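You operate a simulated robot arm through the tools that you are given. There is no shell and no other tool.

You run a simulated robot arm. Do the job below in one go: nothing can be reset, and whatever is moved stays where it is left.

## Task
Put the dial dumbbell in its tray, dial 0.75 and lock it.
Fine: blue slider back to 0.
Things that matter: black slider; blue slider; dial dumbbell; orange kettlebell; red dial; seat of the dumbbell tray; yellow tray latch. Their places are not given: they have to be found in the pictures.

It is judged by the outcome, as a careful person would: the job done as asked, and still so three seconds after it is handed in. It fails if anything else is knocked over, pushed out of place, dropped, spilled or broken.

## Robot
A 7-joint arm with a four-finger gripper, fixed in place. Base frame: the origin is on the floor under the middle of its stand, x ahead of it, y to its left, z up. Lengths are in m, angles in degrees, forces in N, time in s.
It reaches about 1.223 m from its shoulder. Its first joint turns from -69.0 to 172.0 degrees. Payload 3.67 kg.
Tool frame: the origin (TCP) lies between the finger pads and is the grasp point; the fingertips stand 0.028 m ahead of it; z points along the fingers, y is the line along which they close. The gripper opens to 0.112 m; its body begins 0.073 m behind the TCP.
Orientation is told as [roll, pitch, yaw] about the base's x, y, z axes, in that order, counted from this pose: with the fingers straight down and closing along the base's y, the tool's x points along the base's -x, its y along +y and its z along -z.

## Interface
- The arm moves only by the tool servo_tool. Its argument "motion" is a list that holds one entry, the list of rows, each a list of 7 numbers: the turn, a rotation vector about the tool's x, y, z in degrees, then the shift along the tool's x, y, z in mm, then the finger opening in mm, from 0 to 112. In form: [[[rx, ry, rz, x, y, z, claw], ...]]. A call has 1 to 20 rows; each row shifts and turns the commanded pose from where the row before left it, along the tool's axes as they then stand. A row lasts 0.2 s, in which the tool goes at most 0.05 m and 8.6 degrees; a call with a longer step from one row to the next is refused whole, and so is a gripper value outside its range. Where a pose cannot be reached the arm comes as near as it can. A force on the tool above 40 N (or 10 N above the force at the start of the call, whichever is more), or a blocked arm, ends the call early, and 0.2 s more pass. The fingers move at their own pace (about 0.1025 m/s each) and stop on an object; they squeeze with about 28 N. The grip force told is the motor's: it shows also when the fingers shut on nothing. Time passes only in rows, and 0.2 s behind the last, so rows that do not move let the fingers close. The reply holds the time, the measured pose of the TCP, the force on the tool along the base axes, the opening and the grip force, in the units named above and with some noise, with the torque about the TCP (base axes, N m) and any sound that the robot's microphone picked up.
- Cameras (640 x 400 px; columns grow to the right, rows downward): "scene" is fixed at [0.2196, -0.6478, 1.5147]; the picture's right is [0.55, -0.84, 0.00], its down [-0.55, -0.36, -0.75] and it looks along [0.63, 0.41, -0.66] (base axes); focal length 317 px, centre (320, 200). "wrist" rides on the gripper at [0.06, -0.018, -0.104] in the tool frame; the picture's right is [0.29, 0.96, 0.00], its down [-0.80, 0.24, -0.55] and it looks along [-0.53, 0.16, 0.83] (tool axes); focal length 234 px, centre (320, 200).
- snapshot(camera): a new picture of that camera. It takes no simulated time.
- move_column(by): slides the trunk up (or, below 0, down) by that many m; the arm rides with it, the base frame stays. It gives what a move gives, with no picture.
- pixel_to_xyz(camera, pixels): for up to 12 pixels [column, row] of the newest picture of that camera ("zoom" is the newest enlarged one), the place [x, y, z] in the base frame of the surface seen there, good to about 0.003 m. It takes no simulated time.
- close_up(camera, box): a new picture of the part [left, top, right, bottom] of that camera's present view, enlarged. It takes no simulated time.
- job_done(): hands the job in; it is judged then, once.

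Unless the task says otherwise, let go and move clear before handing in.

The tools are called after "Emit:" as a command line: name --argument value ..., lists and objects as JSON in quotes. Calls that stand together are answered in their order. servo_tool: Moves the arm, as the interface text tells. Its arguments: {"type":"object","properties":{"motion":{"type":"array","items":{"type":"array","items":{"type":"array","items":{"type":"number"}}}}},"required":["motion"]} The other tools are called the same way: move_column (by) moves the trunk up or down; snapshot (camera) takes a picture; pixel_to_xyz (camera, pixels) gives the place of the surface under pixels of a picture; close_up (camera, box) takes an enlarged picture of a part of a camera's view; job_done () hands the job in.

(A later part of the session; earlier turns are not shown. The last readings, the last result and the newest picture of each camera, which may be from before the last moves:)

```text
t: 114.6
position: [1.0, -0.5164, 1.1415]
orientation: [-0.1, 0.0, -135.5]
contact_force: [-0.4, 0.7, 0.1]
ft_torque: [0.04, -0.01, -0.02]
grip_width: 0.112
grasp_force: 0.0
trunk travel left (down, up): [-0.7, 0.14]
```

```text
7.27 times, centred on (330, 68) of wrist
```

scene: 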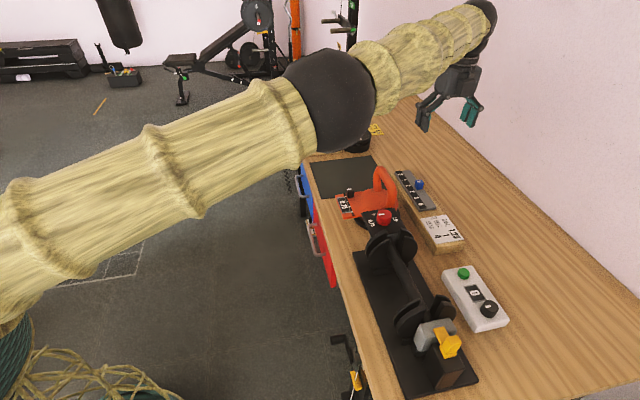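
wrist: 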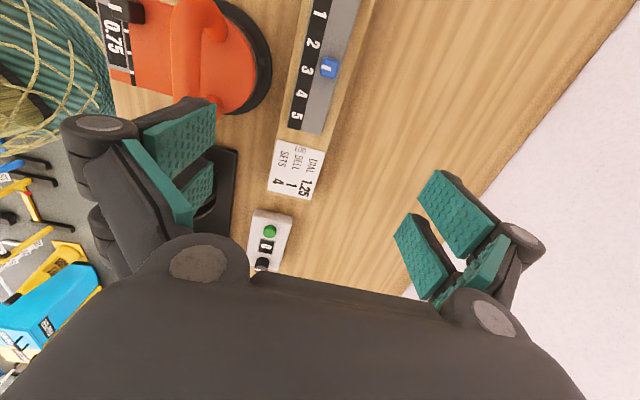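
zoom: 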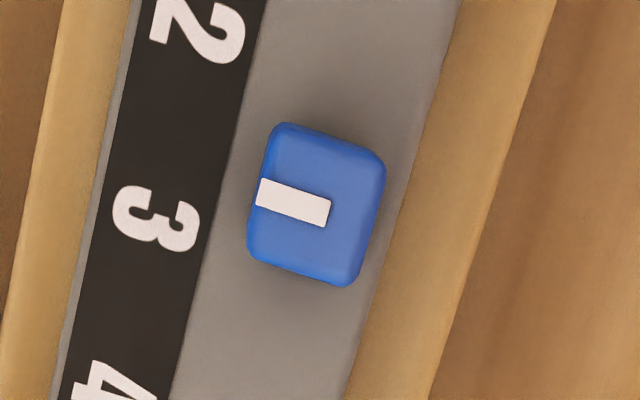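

Scale spacing is 30 mm/unit; the slider centre (1.027,−0.489) reads ≈2.65, so it must travel ≈79 mm toward (1.083,−0.433). I'll align with the front finger pair and descend part way.

Emit:
servo_tool --motion '[[[0, 0, 0, 12, 0, 0, 90], [0, 0, 0, 12.3, -0.5, 0, 60], [0, 0, -0.5, 0, 0, 25, 50], [0, 0, 0, 0, 0, 35, 50], [0, 0, 0, 0, 0, 35, 50], [0, 0, 0, 0, 0, 30, 50], [0, 0, 0, 0, 0, 20, 50], [0, 0, 0, 0, 0, 0, 50], [0, 0, 0, 0, 0, 0, 50], [0, 0, 0, 0, 0, 0, 50], [0, 0, 0, 0, 0, 0, 50]]]'

Emit:
snapshot --camera "wrist"

Emit:
close_up --camera "wrist" --box '[230, 40, 430, 165]'

Emit:
snapshot --camera "scene"

```text
t: 117.0
position: [1.0165, -0.498, 0.9965]
orientation: [-0.1, -0.1, -135.0]
contact_force: [0.4, 0.7, -0.2]
ft_torque: [-0.02, -0.02, 0.03]
grip_width: 0.0496
grasp_force: 0.0
trunk travel left (down, up): [-0.7, 0.14]
```

```text
taken
```

wrist: 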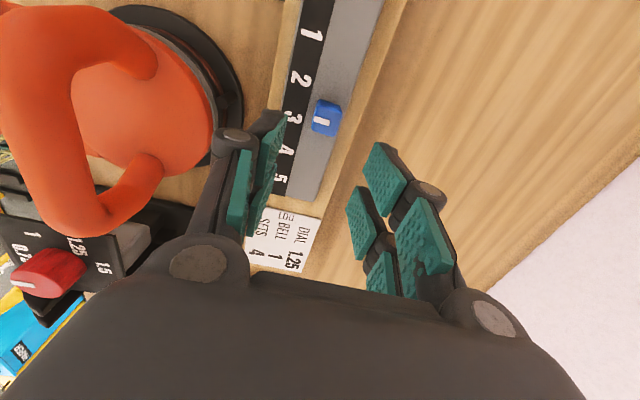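

```text
3.20 times, centred on (330, 102) of wrist
```

zoom: 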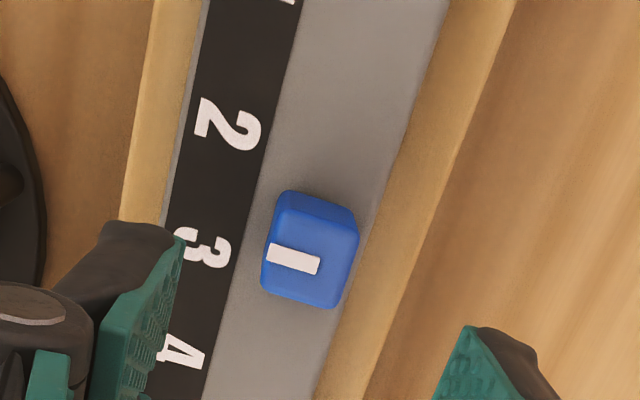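

```text
taken
```

scene: 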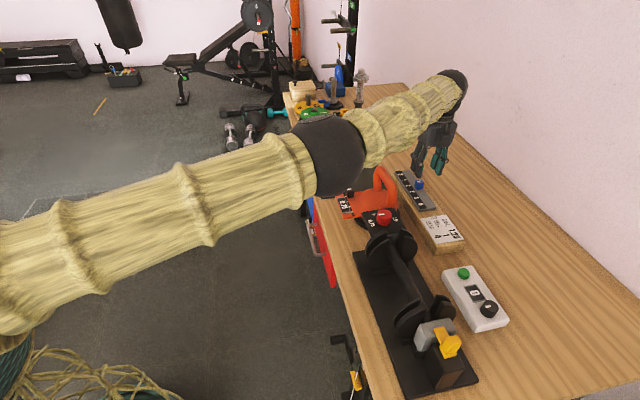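

The slider is lined up ahead of the fingers; the kettlebell handle is visible at left. I'll check handle clearance before going lower.

Emit:
pixel_to_xyz --camera "wrist" --pixels '[[155, 165], [130, 195], [80, 225], [100, 215], [150, 60], [195, 150], [325, 120], [195, 265], [230, 135], [275, 120], [210, 240], [240, 200]]'

```text
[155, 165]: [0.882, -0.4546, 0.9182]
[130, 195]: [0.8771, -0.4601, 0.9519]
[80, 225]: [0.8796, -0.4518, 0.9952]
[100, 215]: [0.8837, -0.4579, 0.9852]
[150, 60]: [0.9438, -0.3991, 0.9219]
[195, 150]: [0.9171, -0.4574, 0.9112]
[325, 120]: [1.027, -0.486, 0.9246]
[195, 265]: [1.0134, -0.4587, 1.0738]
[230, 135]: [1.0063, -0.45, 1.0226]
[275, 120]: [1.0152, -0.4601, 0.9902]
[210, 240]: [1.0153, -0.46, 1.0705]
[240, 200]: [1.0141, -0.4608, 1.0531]
```

Clearance to the handle is ample (>0.1 m lateral). I'll nudge 3 mm forward and descend beside the slider.

Emit:
servo_tool --motion '[[[0, 0, 0, 3, 0, 10, 50], [0, 0, 0, 0, 0, 18, 50], [0, 0, 0, 0, 0, 16, 50], [0, 0, 0, 0, 0, 12, 50], [0, 0, 0, 0, 0, 5, 50], [0, 0, 0, 0, 0, 0, 50], [0, 0, 0, 0, 0, 0, 50], [0, 0, 0, 0, 0, 0, 50]]]'

Emit:
snapshot --camera "wrist"

Emit:
close_up --camera "wrist" --box '[230, 80, 430, 205]'

Emit:
close_up --camera "scene" --box '[370, 120, 490, 220]'

```text
t: 118.8
position: [1.0181, -0.4961, 0.9349]
orientation: [0.0, 0.1, -135.0]
contact_force: [0.6, -0.2, 0.1]
ft_torque: [0.0, -0.02, -0.04]
grip_width: 0.0496
grasp_force: 0.1
trunk travel left (down, up): [-0.7, 0.14]
```

```text
taken
```

wrist: 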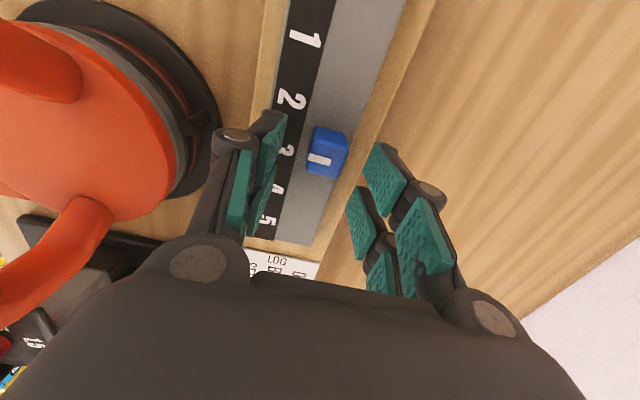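

```text
3.20 times, centred on (330, 142) of wrist
```

zoom: 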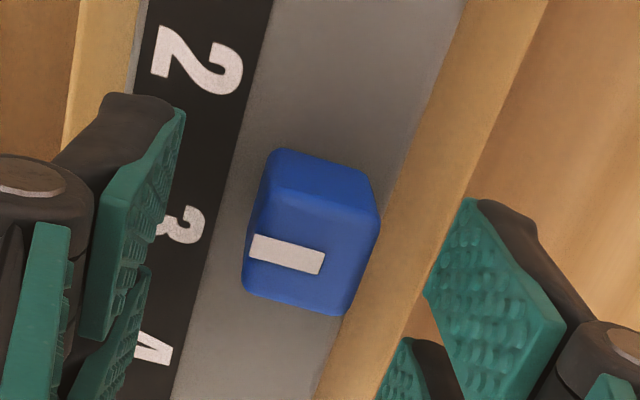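

```text
4.00 times, centred on (430, 170) of scene
```

zoom: 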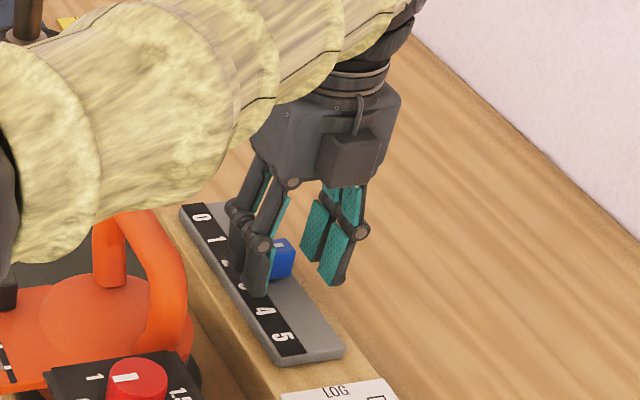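

The slider is between the front pads. I'll check the forearm's clearance above the kettlebell, then close on the slider.

Emit:
pixel_to_xyz --camera "zoom" --pixels '[[60, 240], [20, 255], [130, 200], [200, 170], [100, 225]]'

Emit:
servo_tool --motion '[[[0, 0, 0, 0, 0, 0, 40], [0, 0, 0, 0, 0, 0, 30], [0, 0, 0, 0, 0, 0, 20], [0, 0, 0, 0, 0, 0, 10], [0, 0, 0, 0, 0, 0, 10]]]'

Emit:
close_up --camera "wrist" --box '[230, 80, 430, 205]'

```text
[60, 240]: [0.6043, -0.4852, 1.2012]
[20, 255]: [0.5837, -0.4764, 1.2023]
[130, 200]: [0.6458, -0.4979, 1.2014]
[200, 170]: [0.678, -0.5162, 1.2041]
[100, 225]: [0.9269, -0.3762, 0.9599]
```

```text
t: 120.0
position: [1.0192, -0.4966, 0.9351]
orientation: [-0.1, 0.0, -135.0]
contact_force: [0.7, -0.7, 0.3]
ft_torque: [-0.02, -0.04, -0.03]
grip_width: 0.0188
grasp_force: 45.3
trunk travel left (down, up): [-0.7, 0.14]
```

```text
3.20 times, centred on (330, 142) of wrist
```

zoom: 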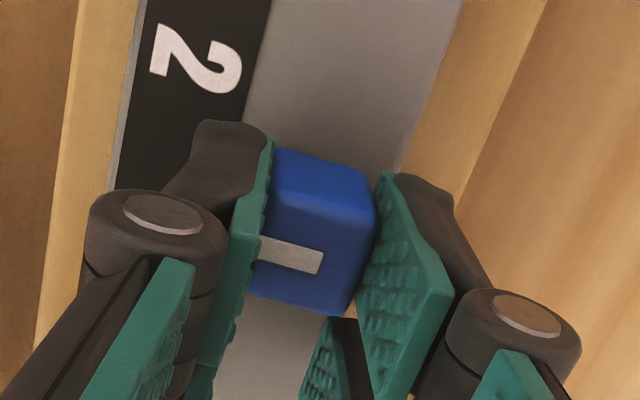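

Gripped the slider at 18.8 mm with negligible side load. I'll slide it about 50 mm toward 0 and check.

Emit:
servo_tool --motion '[[[0, 0, 0, 3, 0, 0, 10], [0, 0, 0, 5, 0, 0, 10], [0, 0, 0, 6, 0, 0, 10], [0, 0, 0, 6, 0, 0, 10], [0, 0, 0, 6, 0, 0, 10], [0, 0, 0, 6, 0, 0, 10], [0, 0, 0, 6, 0, 0, 10], [0, 0, 0, 6, 0, 0, 10], [0, 0, 0, 4, 0, 0, 10], [0, 0, 0, 2, 0, 0, 10], [0, 0, 0, 0, 0, 0, 10], [0, 0, 0, 0, 0, 0, 10], [0, 0, 0, 0, 0, 0, 10]]]'

Emit:
snapshot --camera "wrist"

Emit:
close_up --camera "wrist" --box '[230, 40, 430, 205]'

Emit:
close_up --camera "scene" --box '[370, 120, 490, 220]'

```text
t: 121.6
position: [1.041, -0.4741, 0.9341]
orientation: [0.4, 0.0, -135.4]
contact_force: [18.9, -21.3, -12.1]
ft_torque: [0.46, -1.12, -0.1]
grip_width: 0.019
grasp_force: 45.2
out of reach, approached as far as the arm can: row 6, 7
trunk travel left (down, up): [-0.7, 0.14]
stopped in row 8: the force on the tool passed its limit at 47 N (the readings are from after the stop); the commanded pose is now the measured one
```

```text
taken
```

wrist: 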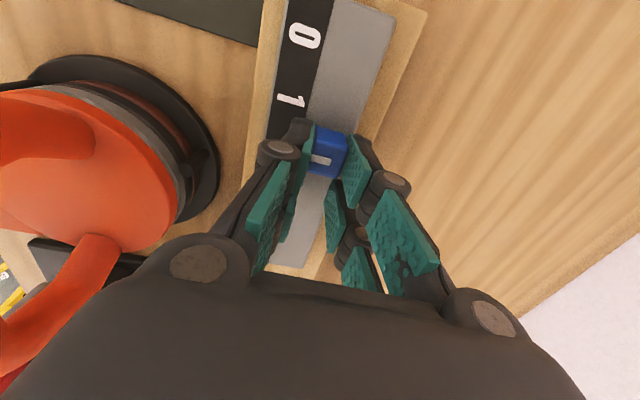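

```text
2.42 times, centred on (330, 122) of wrist
```

zoom: 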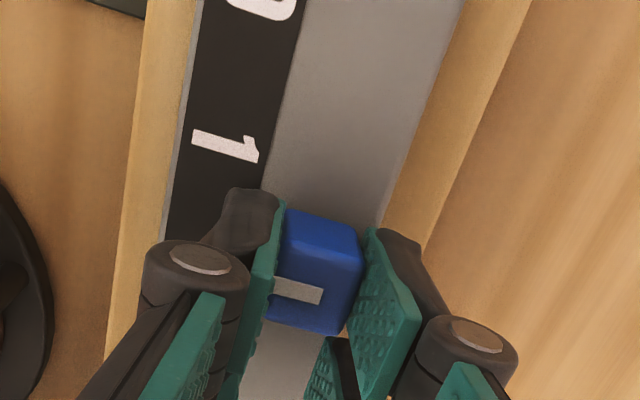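

```text
4.00 times, centred on (430, 170) of scene
```

zoom: 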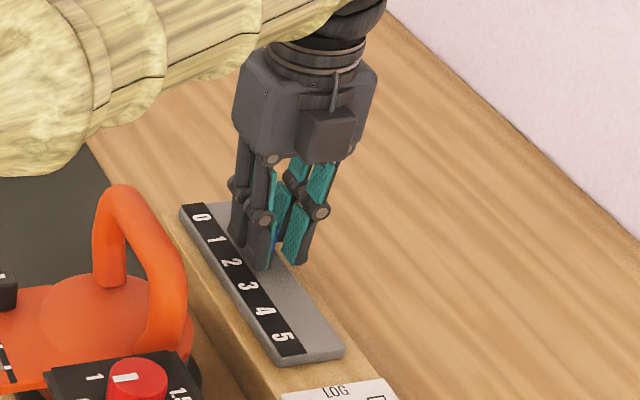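

The arm reached its limit at (1.041,−0.474) with the slider near 1.6. I'll open the grip to relieve the side load and examine the arm's posture to find more reach.

Emit:
servo_tool --motion '[[[0, 0, 0, 0, 0, 0, 22], [0, 0, 0, 0, 0, 0, 35], [0, 0, 0, 0, 0, 0, 50], [0, 0, 0, 0, 0, 0, 50]]]'

Emit:
snapshot --camera "scene"

Emit:
pixel_to_xyz --camera "scene" --pixels '[[20, 270], [100, 230], [180, 200], [260, 160], [330, 150], [380, 120], [420, 110], [450, 85], [440, 125], [5, 330], [10, 230]]'

Emit:
close_up --camera "wrist" --box '[230, 40, 430, 205]'

```text
t: 122.6
position: [1.038, -0.4699, 0.9378]
orientation: [0.3, 0.1, -135.2]
contact_force: [0.3, 0.1, -0.3]
ft_torque: [-0.02, 0.02, -0.01]
grip_width: 0.0499
grasp_force: 0.1
trunk travel left (down, up): [-0.7, 0.14]
```

```text
taken
```

scene: 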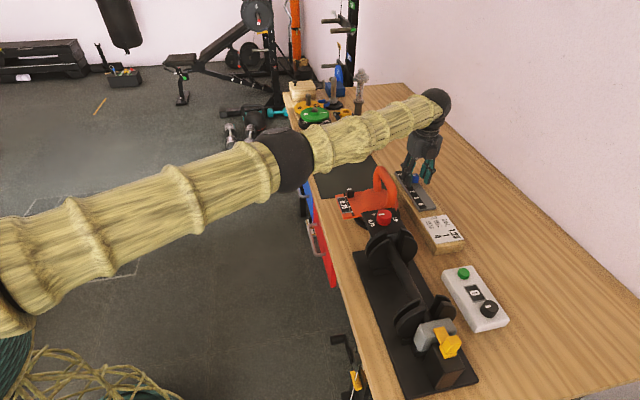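

```text
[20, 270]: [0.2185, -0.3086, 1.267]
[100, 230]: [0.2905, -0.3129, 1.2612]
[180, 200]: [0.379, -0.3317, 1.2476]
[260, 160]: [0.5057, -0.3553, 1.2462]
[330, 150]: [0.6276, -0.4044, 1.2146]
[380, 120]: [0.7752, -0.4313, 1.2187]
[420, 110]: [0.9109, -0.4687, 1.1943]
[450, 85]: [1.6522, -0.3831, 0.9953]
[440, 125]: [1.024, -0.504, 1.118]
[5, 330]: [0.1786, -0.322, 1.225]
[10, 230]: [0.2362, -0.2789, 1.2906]
```

```text
2.42 times, centred on (330, 122) of wrist
```

zoom: 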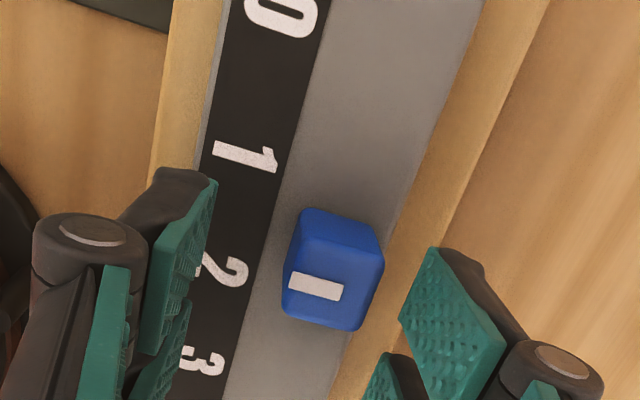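

The arm is nearly straight at shoulder height, so tilting the hand outward will buy the missing ~3 cm. I'll lift clear of the slider and pitch the tool 18° along the track.

Emit:
servo_tool --motion '[[[0, 0, 0, 0, 0, -12, 50], [0, 0, 0, 0, 0, -20, 50], [0, 6, 0, 0, 0, 0, 50], [0, 6, 0, 0, 0, 0, 50], [0, 6, 0, 0, 0, 0, 50], [0, 0, 0, 0, 0, 0, 50], [0, 0, 0, 0, 0, 0, 50], [0, 0, 0, 0, 0, 0, 50], [0, 0, 0, 0, 0, 0, 50]]]'

Emit:
snapshot --camera "wrist"

Emit:
close_up --camera "wrist" --box '[240, 20, 420, 160]'

Emit:
close_up --camera "scene" --box '[370, 80, 490, 220]'

```text
t: 124.6
position: [1.0697, -0.4811, 0.9689]
orientation: [0.4, 18.0, -135.1]
contact_force: [-0.1, -1.3, -0.6]
ft_torque: [0.02, 0.02, -0.01]
grip_width: 0.05
grasp_force: 0.0
out of reach, approached as far as the arm can: row 3, 4, 5
trunk travel left (down, up): [-0.7, 0.14]
```

```text
taken
```

wrist: 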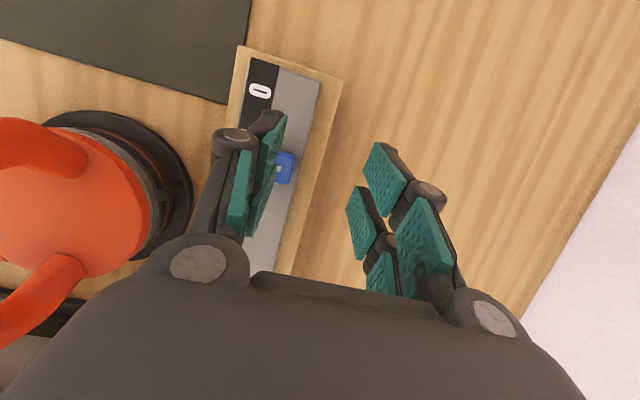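

```text
2.86 times, centred on (330, 90) of wrist
```

zoom: 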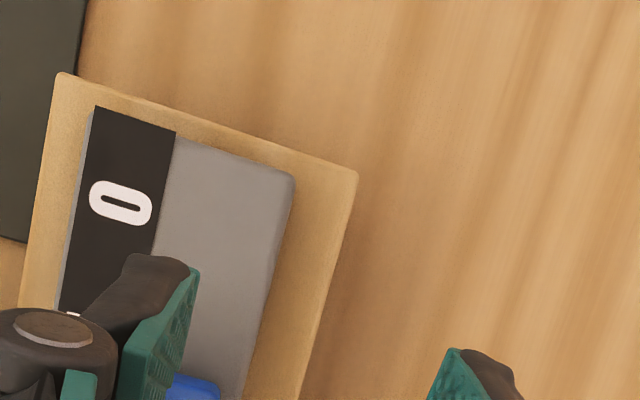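

```text
2.86 times, centred on (430, 150) of scene
```

zoom: 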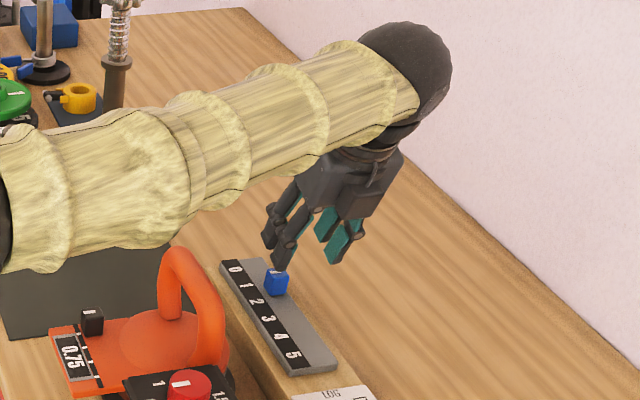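

With the tilt the arm now reaches (1.070,−0.481), though it drifted sideways. I'll shift back so the fingers line up over the slider again.

Emit:
servo_tool --motion '[[[0, 0, 0, -5, -8, -1.7, 50], [0, 0, 0, -5, -8, -1.7, 50], [0, 0, 0, -6, -9, -1.9, 50], [0, 0, 0, 0, 0, 0, 50], [0, 0, 0, 0, 0, 0, 50], [0, 0, 0, 0, 0, 0, 50]]]'

Emit:
snapshot --camera "wrist"

Emit:
close_up --camera "wrist" --box '[230, 40, 430, 205]'

Emit:
pixel_to_xyz --camera "wrist" --pixels '[[325, 135], [320, 140], [330, 140], [325, 145]]'

```text
t: 126.0
position: [1.0694, -0.4828, 0.9663]
orientation: [0.2, 17.9, -135.0]
contact_force: [0.1, -0.2, 1.0]
ft_torque: [-0.03, -0.01, 0.04]
grip_width: 0.0498
grasp_force: 0.1
out of reach, approached as far as the arm can: row 1, 2, 3
trunk travel left (down, up): [-0.7, 0.14]
```

```text
taken
```

wrist: 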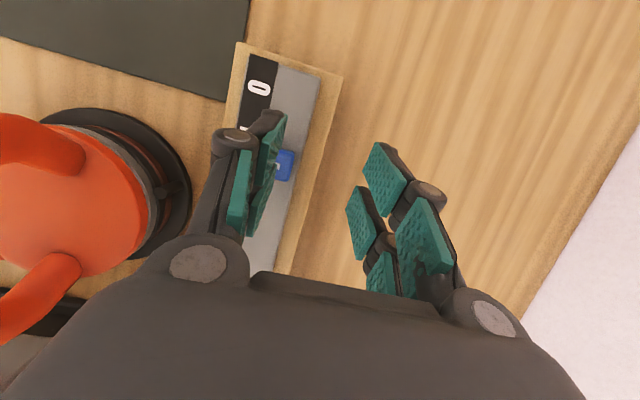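

```text
2.42 times, centred on (330, 122) of wrist
```

zoom: 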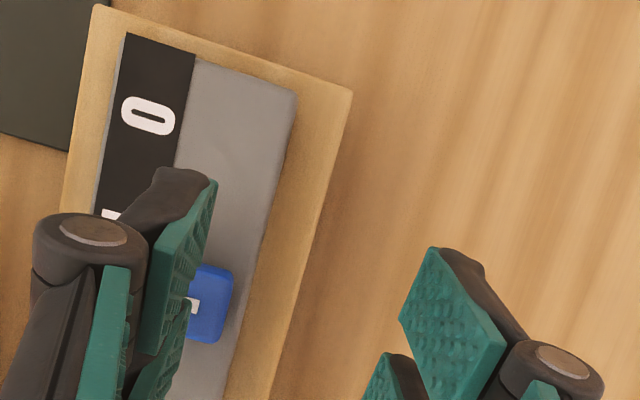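

```text
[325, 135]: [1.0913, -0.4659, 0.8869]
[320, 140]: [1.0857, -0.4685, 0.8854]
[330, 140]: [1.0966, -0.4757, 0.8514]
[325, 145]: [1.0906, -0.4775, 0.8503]
```

Tilting this way runs into joint limits with the hand turned to −135°. The same finger alignment is available with the hand yawed 180° (ψ=45°), which should be more comfortable; I'll raise, level the tool, and turn it around.

Emit:
servo_tool --motion '[[[0, 0, 0, 4.6, 0, -14.3, 50], [0, 0, 0, 9.27, 0, -28.5, 50], [0, 0, 0, 9.27, 0, -28.5, 50], [0, 0, 0, 9.27, 0, -28.5, 50], [0, 0, 0, 9.27, 0, -28.5, 50], [0, 0, 0, 9.27, 0, -28.5, 50], [0, -6, 0, 0, 0, 0, 50], [0, -6, 0, 0, 0, 0, 50], [0, -6, 0, 0, 0, 0, 50], [0, 0, 0, -20, 0, 0, 50], [0, 0, 0, -30, 0, 0, 50], [0, 0, 0, -30, 0, 0, 50], [0, 0, 0, 0, 0, 0, 50], [0, 0, 0, 0, 0, 0, 50]]]'

Emit:
snapshot --camera "scene"

```text
t: 129.0
position: [0.9798, -0.5284, 1.1298]
orientation: [0.4, 0.0, -135.1]
contact_force: [-0.5, 0.3, -0.6]
ft_torque: [-0.01, -0.04, 0.02]
grip_width: 0.0501
grasp_force: 0.0
out of reach, approached as far as the arm can: row 3, 6, 7, 8, 9
trunk travel left (down, up): [-0.7, 0.14]
```

```text
taken
```

scene: 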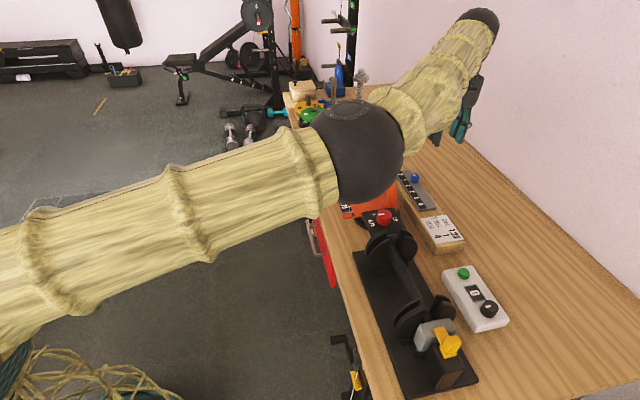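

Back at a clear height. I'll check the elbow's height relative to the bench items before rotating.

Emit:
pixel_to_xyz --camera "scene" --pixels '[[360, 150], [350, 195], [370, 200], [320, 180], [400, 150], [415, 120], [250, 220]]'

Emit:
servo_tool --motion '[[[0, 0, -8, 0, 0, -10, 50], [0, 0, -8, 0, 0, -10, 50], [0, 0, -8, 0, 0, -10, 50], [0, 0, -8, 0, 0, 0, 50], [0, 0, -8, 0, 0, 0, 50], [0, 0, -8, 0, 0, 0, 50], [0, 0, -8, 0, 0, 0, 50], [0, 0, -8, 0, 0, 0, 50], [0, 0, 0, 0, 0, 0, 50]]]'

Emit:
snapshot --camera "scene"

```text
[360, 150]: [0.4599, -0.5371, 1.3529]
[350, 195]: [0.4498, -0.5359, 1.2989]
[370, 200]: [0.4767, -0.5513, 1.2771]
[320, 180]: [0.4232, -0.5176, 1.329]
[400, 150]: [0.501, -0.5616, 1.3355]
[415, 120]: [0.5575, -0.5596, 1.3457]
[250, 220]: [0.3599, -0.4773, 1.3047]
```

```text
t: 131.0
position: [0.9797, -0.5279, 1.1579]
orientation: [0.2, -0.2, -71.2]
contact_force: [0.0, 0.5, -0.2]
ft_torque: [0.0, 0.01, 0.01]
grip_width: 0.0501
grasp_force: 0.0
trunk travel left (down, up): [-0.7, 0.14]
```

```text
taken
```

scene: 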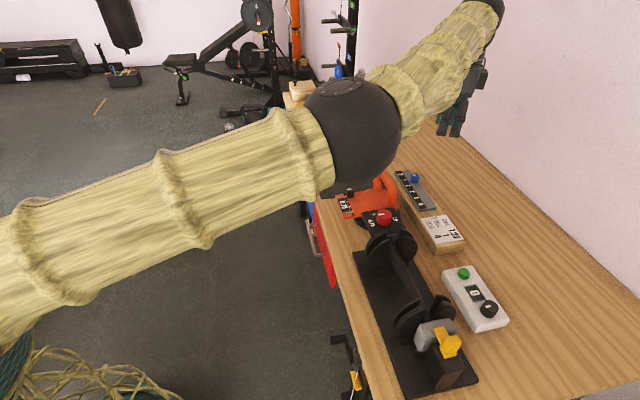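

Elbow is at z≈1.3, well clear. I'll continue rotating to ψ≈45°.

Emit:
servo_tool --motion '[[[0, 0, -8, 0, 0, 0, 50], [0, 0, -8, 0, 0, 0, 50], [0, 0, -8, 0, 0, 0, 50], [0, 0, -8, 0, 0, 0, 50], [0, 0, -8, 0, 0, 0, 50], [0, 0, -8, 0, 0, 0, 50], [0, 0, -8, 0, 0, 0, 50], [0, 0, -8, 0, 0, 0, 50], [0, 0, -8, 0, 0, 0, 50], [0, 0, -8, 0, 0, 0, 50], [0, 0, -8, 0, 0, 0, 50], [0, 0, -8, 0, 0, 0, 50], [0, 0, -8, 0, 0, 0, 50], [0, 0, -8, 0, 0, 0, 50], [0, 0, -4, 0, 0, 0, 50], [0, 0, 0, 0, 0, 0, 50], [0, 0, 0, 0, 0, 0, 50], [0, 0, 0, 0, 0, 0, 50]]]'

Emit:
snapshot --camera "wrist"

Emit:
snapshot --camera "scene"

```text
t: 134.8
position: [0.951, -0.5192, 1.1377]
orientation: [0.0, -0.1, 0.7]
contact_force: [-0.1, -1.0, -0.1]
ft_torque: [0.06, 0.03, -0.02]
grip_width: 0.0499
grasp_force: 0.1
out of reach, approached as far as the arm can: row 9, 10, 11, 12, 13, 14, 15
trunk travel left (down, up): [-0.7, 0.14]
```

```text
taken
```

wrist: 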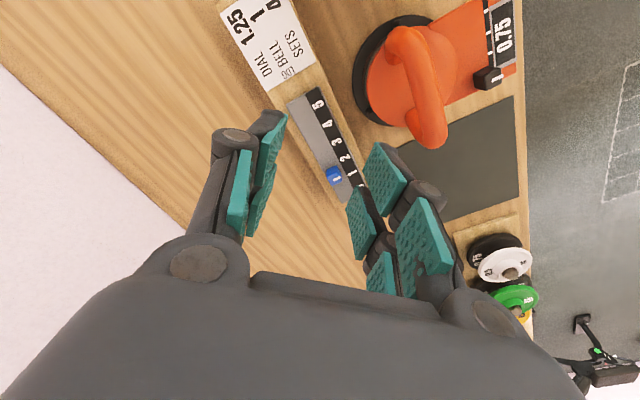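

```text
taken
```

scene: 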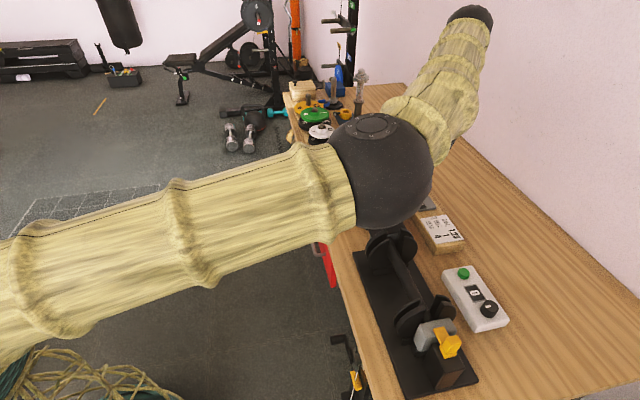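

Yaw is blocked near 0° by a joint limit, so ψ=45° isn't available. The earlier tilt trouble came from tilting while the elbow was fully straight; I'll rotate back to −135° here, apply the tilt with a bent elbow, then go outward.

Emit:
servo_tool --motion '[[[0, 0, 8, 0, 0, 0, 50], [0, 0, 8, 0, 0, 0, 50], [0, 0, 8, 0, 0, 0, 50], [0, 0, 8, 0, 0, 0, 50], [0, 0, 8, 0, 0, 0, 50], [0, 0, 8, 0, 0, 0, 50], [0, 0, 8, 0, 0, 0, 50], [0, 0, 8, 0, 0, 0, 50], [0, 0, 8, 0, 0, 0, 50], [0, 0, 8, 0, 0, 0, 50], [0, 0, 8, 0, 0, 0, 50], [0, 0, 8, 0, 0, 0, 50], [0, 0, 8, 0, 0, 0, 50], [0, 0, 8, 0, 0, 0, 50], [0, 0, 8, 0, 0, 0, 50], [0, 0, 8, 0, 0, 0, 50], [0, 0, 7.7, 0, 0, 0, 50], [0, 0, 0, 0, 0, 0, 50], [0, 0, 0, 0, 0, 0, 50]]]'

Emit:
servo_tool --motion '[[[0, 5, 0, 0, 0, 0, 50], [0, 5, 0, 0, 0, 0, 50], [0, 5, 0, 0, 0, 0, 50], [0, 5, 0, 0, 0, 0, 50], [0, 0, 0, 0, 0, 0, 50], [0, 0, 0, 0, 0, 0, 50], [0, 0, 0, 0, 0, 0, 50]]]'

Emit:
snapshot --camera "wrist"

Emit:
snapshot --camera "scene"

```text
t: 138.8
position: [0.9499, -0.516, 1.1412]
orientation: [0.3, 0.0, -135.0]
contact_force: [-0.4, 0.2, -0.8]
ft_torque: [0.02, 0.01, -0.02]
grip_width: 0.05
grasp_force: 0.1
trunk travel left (down, up): [-0.7, 0.14]
```

```text
t: 140.4
position: [0.9505, -0.5156, 1.1394]
orientation: [0.3, 20.1, -134.8]
contact_force: [-0.8, -0.1, 0.2]
ft_torque: [-0.01, 0.02, -0.01]
grip_width: 0.0502
grasp_force: 0.1
trunk travel left (down, up): [-0.7, 0.14]
```

```text
taken
```

wrist: 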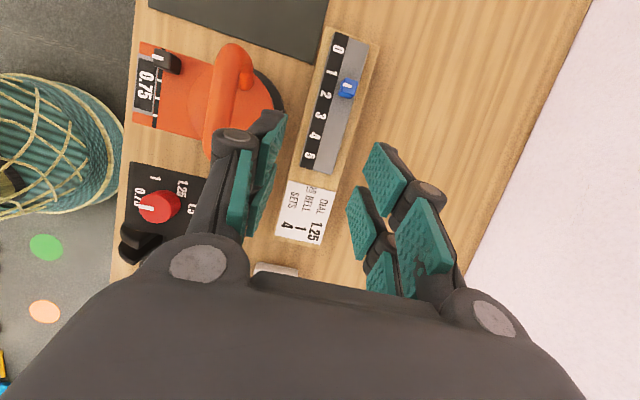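

```text
taken
```

scene: 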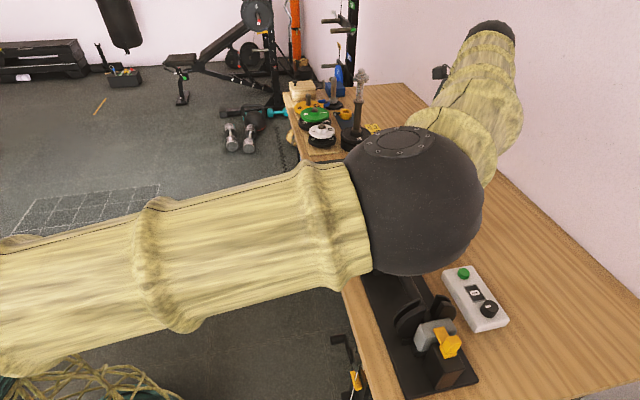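

Tilt of 20° is achieved without limits. The wrist view shows the whole ruler with the slider between 1 and 2; I'll measure it.

Emit:
close_up --camera "wrist" --box '[290, 25, 400, 180]'

Emit:
pixel_to_xyz --camera "zoom" --pixels '[[298, 58], [283, 120], [265, 180], [250, 235], [232, 293], [212, 340], [327, 165], [310, 160], [345, 165], [325, 150], [322, 182], [290, 30]]'

```text
2.58 times, centred on (345, 102) of wrist
```

zoom: 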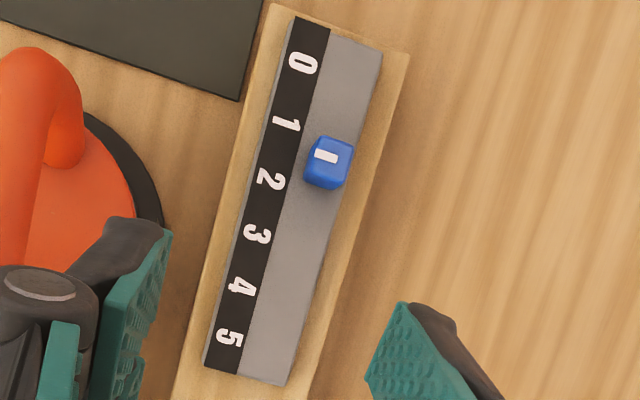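

```text
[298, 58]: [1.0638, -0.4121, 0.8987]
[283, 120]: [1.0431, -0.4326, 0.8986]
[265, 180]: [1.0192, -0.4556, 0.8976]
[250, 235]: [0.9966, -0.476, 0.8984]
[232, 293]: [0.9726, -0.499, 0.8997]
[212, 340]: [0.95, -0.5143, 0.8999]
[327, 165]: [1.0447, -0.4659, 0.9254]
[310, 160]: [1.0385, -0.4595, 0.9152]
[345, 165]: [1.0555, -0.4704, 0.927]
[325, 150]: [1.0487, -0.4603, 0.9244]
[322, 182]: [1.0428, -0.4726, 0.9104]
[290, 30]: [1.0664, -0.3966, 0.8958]
```

Slider centre is at g≈0.413, zero mark at g≈0.461: about 48 mm to go. I'll move over it with the tilted hand and descend part way.

Emit:
servo_tool --motion '[[[0, 0, 0, 20, 8, 7, 50], [0, 0, 0, 28, 10.8, 10, 50], [0, 0, 0, 25, 9, 9, 50], [0, 0, 0, 14.9, 5, 6, 50], [0, 0, 0, -6.8, 0, 18.8, 50], [0, 0, 0, -10.3, 0, 28.2, 50], [0, 0, 0, -10.3, 0, 28.2, 50], [0, 0, 0, -10.3, 0, 28.2, 50], [0, 0, 0, -6.8, 0, 18.8, 50], [0, 0, 0, 0, 0, 0, 50], [0, 0, 0, 0, 0, 0, 50], [0, 0, 0, 0, 0, 0, 50]]]'

Emit:
snapshot --camera "wrist"

Emit:
close_up --camera "wrist" --box '[230, 60, 430, 225]'

Emit:
snapshot --camera "scene"

```text
t: 143.0
position: [1.0391, -0.4731, 1.0115]
orientation: [0.5, 20.1, -134.8]
contact_force: [-0.3, 0.3, -0.6]
ft_torque: [0.04, 0.0, 0.0]
grip_width: 0.05
grasp_force: 0.0
trunk travel left (down, up): [-0.7, 0.14]
```

```text
taken
```

wrist: 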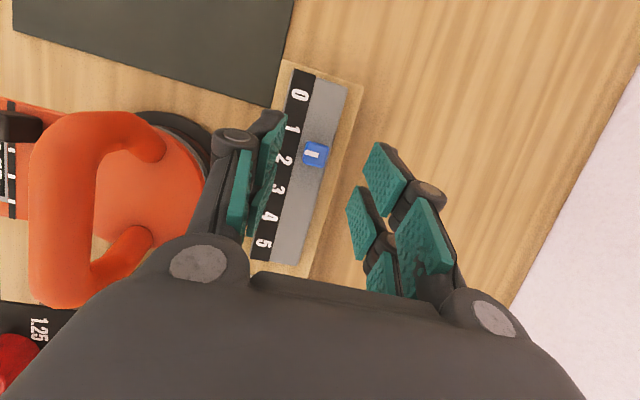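

```text
2.42 times, centred on (330, 142) of wrist
```

zoom: 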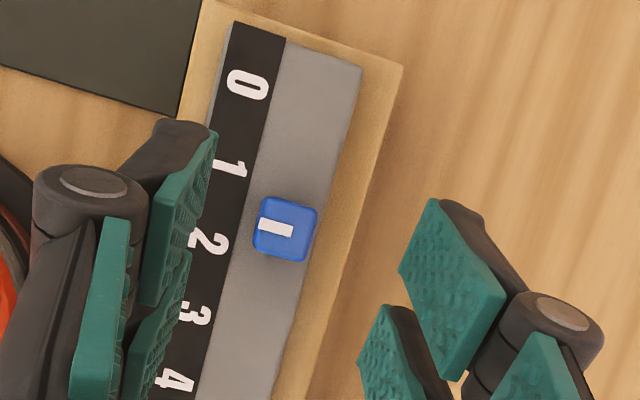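

```text
taken
```

scene: 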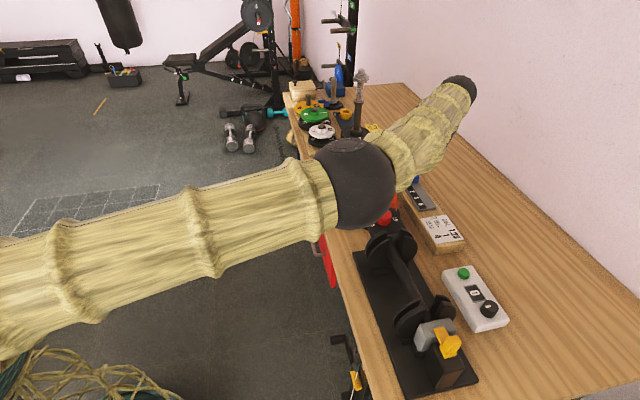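

Alignment is within ~2 mm and the arm is comfortable. I'll descend to the slider.

Emit:
servo_tool --motion '[[[0, 0, 0, -6, 0.8, 17, 50], [0, 0, 0, -6.5, 0, 18, 50], [0, 0, 0, -5.5, 0, 16, 50], [0, 0, 0, -3.5, 0, 11, 50], [0, 0, 0, -2.5, 0, 8, 50], [0, 0, 0, 0, 0, 0, 50], [0, 0, 0, 0, 0, 0, 50], [0, 0, 0, 0, 0, 0, 50]]]'

Emit:
snapshot --camera "wrist"

Emit:
close_up --camera "wrist" --box '[230, 80, 430, 245]'

Emit:
close_up --camera "scene" --box '[370, 110, 490, 220]'

```text
t: 144.8
position: [1.0424, -0.4736, 0.9366]
orientation: [0.5, 20.0, -134.9]
contact_force: [0.2, -0.3, -0.2]
ft_torque: [-0.02, 0.01, 0.0]
grip_width: 0.0497
grasp_force: 0.1
trunk travel left (down, up): [-0.7, 0.14]
```

```text
taken
```

wrist: 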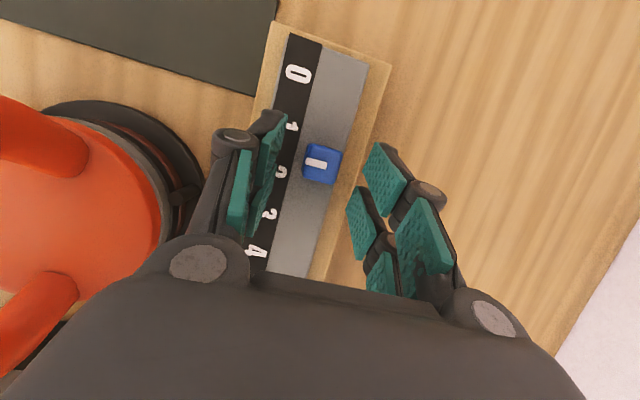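

```text
2.42 times, centred on (330, 162) of wrist
```

zoom: 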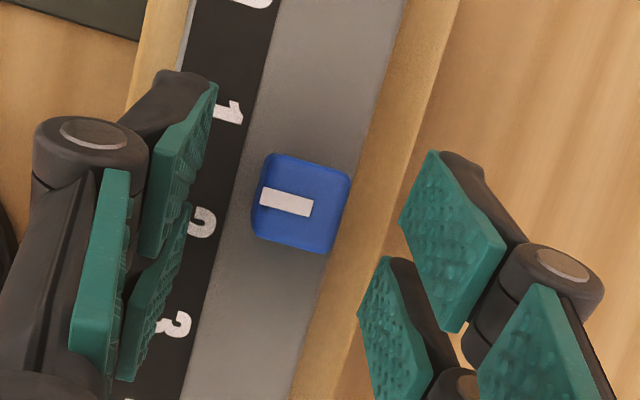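

```text
3.64 times, centred on (430, 165) of scene
```

zoom: 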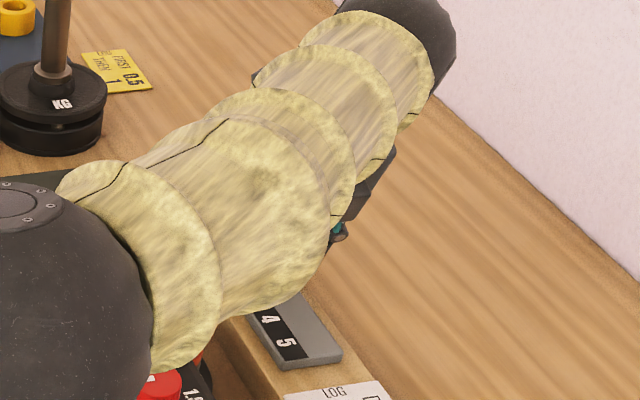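

The slider is between the front pads. I'll quickly check the elbow/forearm height above the kettlebell, then close.

Emit:
pixel_to_xyz --camera "zoom" --pixels '[[60, 290], [180, 360], [220, 300], [280, 230], [100, 380], [330, 200]]'

Emit:
servo_tool --motion '[[[0, 0, 0, 0, 0, 0, 40], [0, 0, 0, 0, 0, 0, 30], [0, 0, 0, 0, 0, 0, 20], [0, 0, 0, 0, 0, 0, 10], [0, 0, 0, 0, 0, 0, 10]]]'

Emit:
close_up --camera "wrist" --box '[230, 60, 430, 225]'

```text
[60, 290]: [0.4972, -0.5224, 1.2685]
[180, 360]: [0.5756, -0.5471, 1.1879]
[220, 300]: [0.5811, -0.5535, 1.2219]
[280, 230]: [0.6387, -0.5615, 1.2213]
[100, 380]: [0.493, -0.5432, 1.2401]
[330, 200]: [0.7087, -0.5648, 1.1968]
```

```text
t: 146.0
position: [1.043, -0.4728, 0.937]
orientation: [0.4, 20.0, -134.7]
contact_force: [-1.6, 2.7, -1.2]
ft_torque: [0.06, 0.06, 0.03]
grip_width: 0.0194
grasp_force: 45.1
trunk travel left (down, up): [-0.7, 0.14]
```

```text
2.42 times, centred on (330, 142) of wrist
```

zoom: 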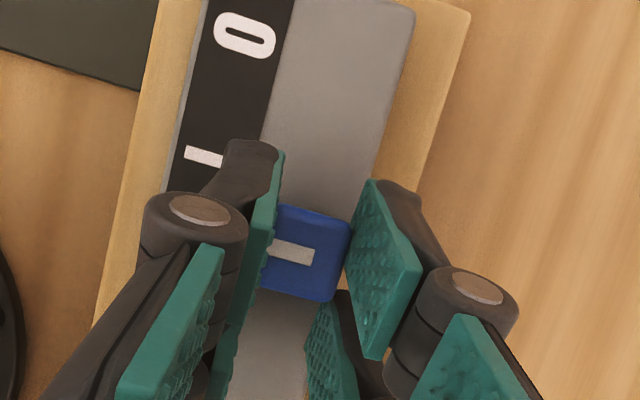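

Gripped at 19.4 mm with little side load; the forearm is well above everything (z≈1.2). I'll slide 24 mm along the track and check.

Emit:
servo_tool --motion '[[[0, 0, 0, 2.82, 0, 1.03, 10], [0, 0, 0, 3.76, 0, 1.37, 10], [0, 0, 0, 3.76, 0, 1.37, 10], [0, 0, 0, 3.76, 0, 1.37, 10], [0, 0, 0, 3.76, 0, 1.37, 10], [0, 0, 0, 3.76, 0, 1.37, 10], [0, 0, 0, 0.94, 0, 0.34, 10], [0, 0, 0, 0, 0, 0, 10], [0, 0, 0, 0, 0, 0, 10]]]'

Emit:
close_up --camera "wrist" --box '[230, 60, 430, 225]'

```text
t: 148.0
position: [1.0595, -0.4556, 0.9359]
orientation: [0.4, 20.0, -134.7]
contact_force: [-0.8, 0.0, -1.6]
ft_torque: [-0.16, 0.11, -0.02]
grip_width: 0.0192
grasp_force: 45.1
trunk travel left (down, up): [-0.7, 0.14]
```

```text
2.42 times, centred on (330, 142) of wrist
```

zoom: 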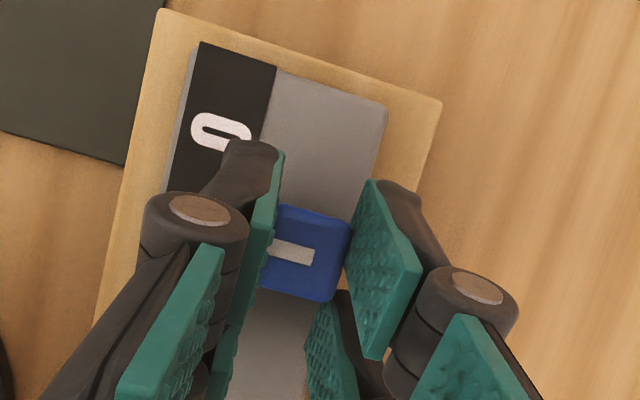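

Sliding well with ~1 N forces. Another 18 mm, then I'll fine-tune.

Emit:
servo_tool --motion '[[[0, 0, 0, 2.82, 0, 1.03, 10], [0, 0, 0, 3.76, 0, 1.37, 10], [0, 0, 0, 3.76, 0, 1.37, 10], [0, 0, 0, 3.76, 0, 1.37, 10], [0, 0, 0, 2.82, 0, 1.03, 10], [0, 0, 0, 0, 0, 0, 10], [0, 0, 0, 0, 0, 0, 10], [0, 0, 0, 0, 0, 0, 10]]]'

Emit:
snapshot --camera "wrist"

Emit:
close_up --camera "wrist" --box '[230, 60, 430, 225]'

Emit:
pixel_to_xyz --camera "zoom" --pixels '[[305, 250], [310, 220], [300, 280], [215, 185], [240, 150], [340, 180]]'

```text
t: 149.8
position: [1.071, -0.4442, 0.9364]
orientation: [0.4, 20.0, -134.8]
contact_force: [-0.4, 0.4, 2.0]
ft_torque: [0.01, -0.02, 0.03]
grip_width: 0.0192
grasp_force: 44.8
trunk travel left (down, up): [-0.7, 0.14]
```

```text
taken
```

wrist: 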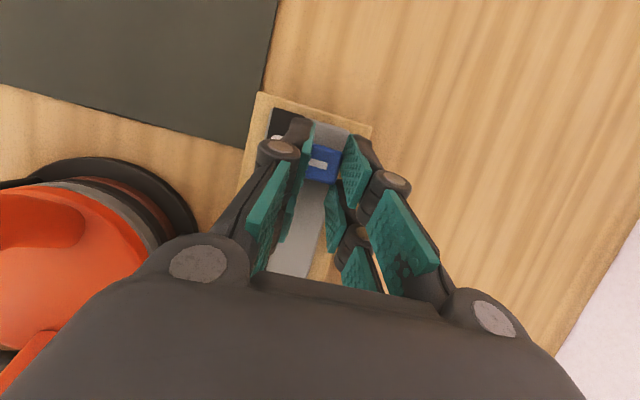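

```text
2.42 times, centred on (330, 142) of wrist
```

zoom: 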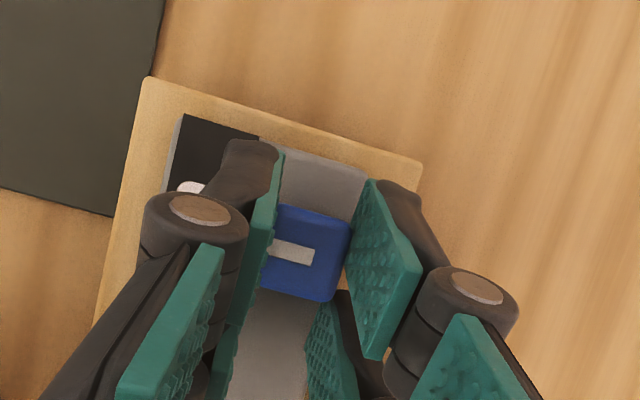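

```text
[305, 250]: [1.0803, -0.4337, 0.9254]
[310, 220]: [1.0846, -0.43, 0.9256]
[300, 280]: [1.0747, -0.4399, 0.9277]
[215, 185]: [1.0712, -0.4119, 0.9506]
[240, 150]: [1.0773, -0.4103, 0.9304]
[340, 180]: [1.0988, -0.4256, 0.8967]
```

The slider top centre is now at g≈0.455–0.457, a few mm short of zero (0.461). I'll advance 4 mm more slowly, watching for a stop.

Emit:
servo_tool --motion '[[[0, 0, 0, 1.88, 0, 0.68, 10], [0, 0, 0, 1.88, 0, 0.68, 10], [0, 0, 0, 0, 0, 0, 10], [0, 0, 0, 0, 0, 0, 10], [0, 0, 0, 0, 0, 0, 10]]]'

Emit:
close_up --camera "wrist" --box '[230, 60, 430, 225]'

Emit:
pixel_to_xyz --camera "zoom" --pixels '[[305, 250], [310, 220], [300, 280], [320, 255]]'

```text
t: 151.0
position: [1.0752, -0.441, 0.9374]
orientation: [0.4, 20.0, -134.8]
contact_force: [4.1, -4.0, 3.8]
ft_torque: [-0.02, -0.14, -0.06]
grip_width: 0.0188
grasp_force: 44.8
trunk travel left (down, up): [-0.7, 0.14]
```

```text
2.42 times, centred on (330, 142) of wrist
```

zoom: 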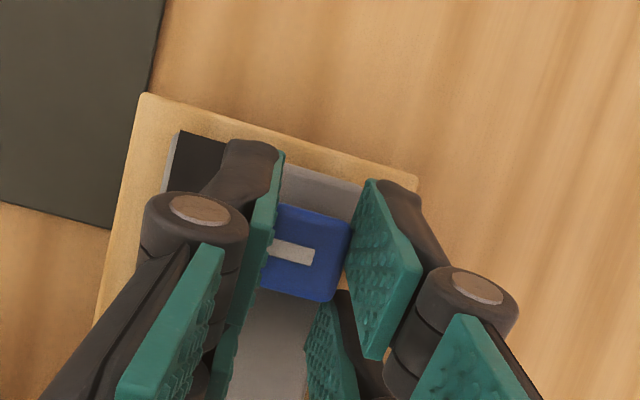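

```text
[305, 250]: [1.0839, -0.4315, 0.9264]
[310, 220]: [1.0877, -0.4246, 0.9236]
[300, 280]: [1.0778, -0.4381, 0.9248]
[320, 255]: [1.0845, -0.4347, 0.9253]
```

The slider is at g≈0.4605, right at the zero mark, with no resistance yet. I'll probe 2 mm further for an end stop.

Emit:
servo_tool --motion '[[[0, 0, 0, 1.88, 0, 0.68, 10], [0, 0, 0, 0, 0, 0, 10], [0, 0, 0, 0, 0, 0, 10], [0, 0, 0, 0, 0, 0, 10]]]'

Emit:
servo_tool --motion '[[[0, 0, 0, 0, 0, 0, 10], [0, 0, 0, 0, 0, 0, 10]]]'

```text
t: 152.0
position: [1.0765, -0.4391, 0.9366]
orientation: [0.4, 19.9, -134.9]
contact_force: [0.4, -7.7, 2.4]
ft_torque: [-0.25, 0.05, -0.05]
grip_width: 0.0195
grasp_force: 45.6
trunk travel left (down, up): [-0.7, 0.14]
```

```text
t: 152.6
position: [1.0764, -0.4395, 0.9368]
orientation: [0.4, 20.0, -134.9]
contact_force: [0.2, -8.9, 1.7]
ft_torque: [-0.28, 0.09, 0.0]
grip_width: 0.0191
grasp_force: 45.0
trunk travel left (down, up): [-0.7, 0.14]
```

About 6 N resistance along the track shows the end stop at 0. I'll relax by 1 mm and open the fingers.

Emit:
servo_tool --motion '[[[0, 0, 0, -0.9, 0, -0.3, 10], [0, 0, 0, 0, 0, 0, 10], [0, 0, 0, 0, 0, 0, 22], [0, 0, 0, 0, 0, 0, 35], [0, 0, 0, 0, 0, 0, 50], [0, 0, 0, 0, 0, 0, 50]]]'

Emit:
close_up --camera "wrist" --box '[230, 60, 430, 225]'

```text
t: 154.0
position: [1.0755, -0.4396, 0.9366]
orientation: [0.4, 20.0, -134.7]
contact_force: [0.3, -0.7, -0.3]
ft_torque: [-0.01, 0.0, -0.01]
grip_width: 0.0501
grasp_force: 0.1
trunk travel left (down, up): [-0.7, 0.14]
```

```text
2.42 times, centred on (330, 142) of wrist
```

zoom: 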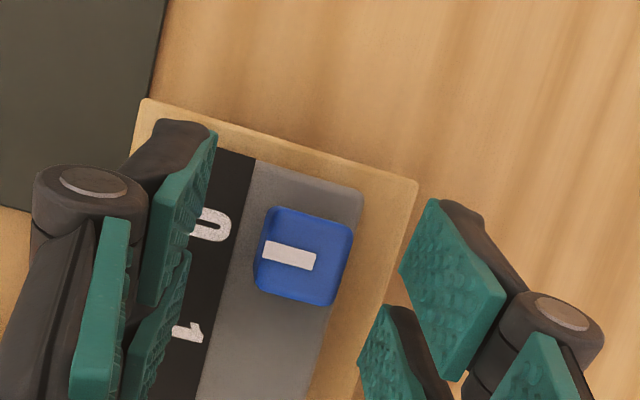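

The slider mark lines up with 0. I'll raise straight up and back away, then verify from above.

Emit:
servo_tool --motion '[[[0, 0, 0, 3.4, 0, -9.4, 50], [0, 0, 0, 6.8, 0, -18.8, 50], [0, 0, 0, 8.5, 0, -23.5, 50], [0, 0, 0, 8.5, 0, -23.5, 50], [0, 0, 0, -10, 0, -18, 50], [0, 0, 0, -25, 0, -18, 50], [0, 0, 0, -25, 0, -18, 50], [0, 0, 0, -25, 0, -10, 50], [0, 0, 0, -20, 0, 0, 50], [0, 0, 0, 0, 0, 0, 50], [0, 0, 0, 0, 0, 0, 50]]]'

Emit:
snapshot --camera "wrist"

Emit:
snapshot --camera "scene"

```text
t: 156.4
position: [0.989, -0.5249, 1.0404]
orientation: [0.4, 20.0, -134.8]
contact_force: [-0.8, -0.9, 0.3]
ft_torque: [0.0, 0.0, 0.0]
grip_width: 0.0498
grasp_force: 0.0
trunk travel left (down, up): [-0.7, 0.14]
```

```text
taken
```

wrist: 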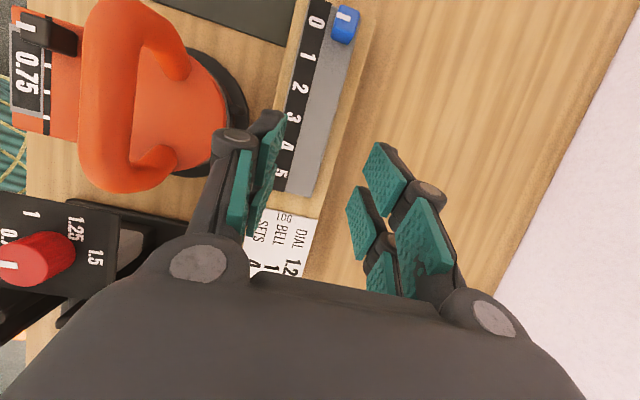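

```text
taken
```

scene: 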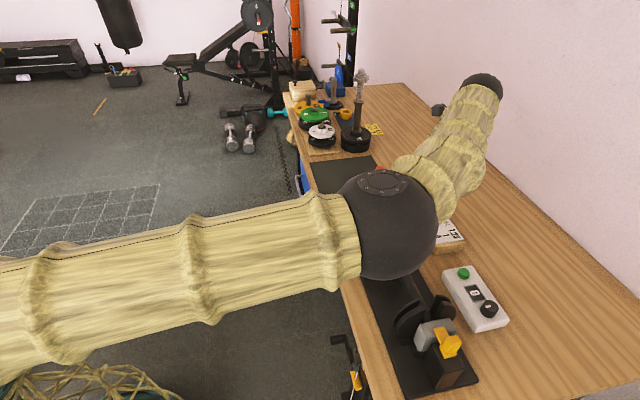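

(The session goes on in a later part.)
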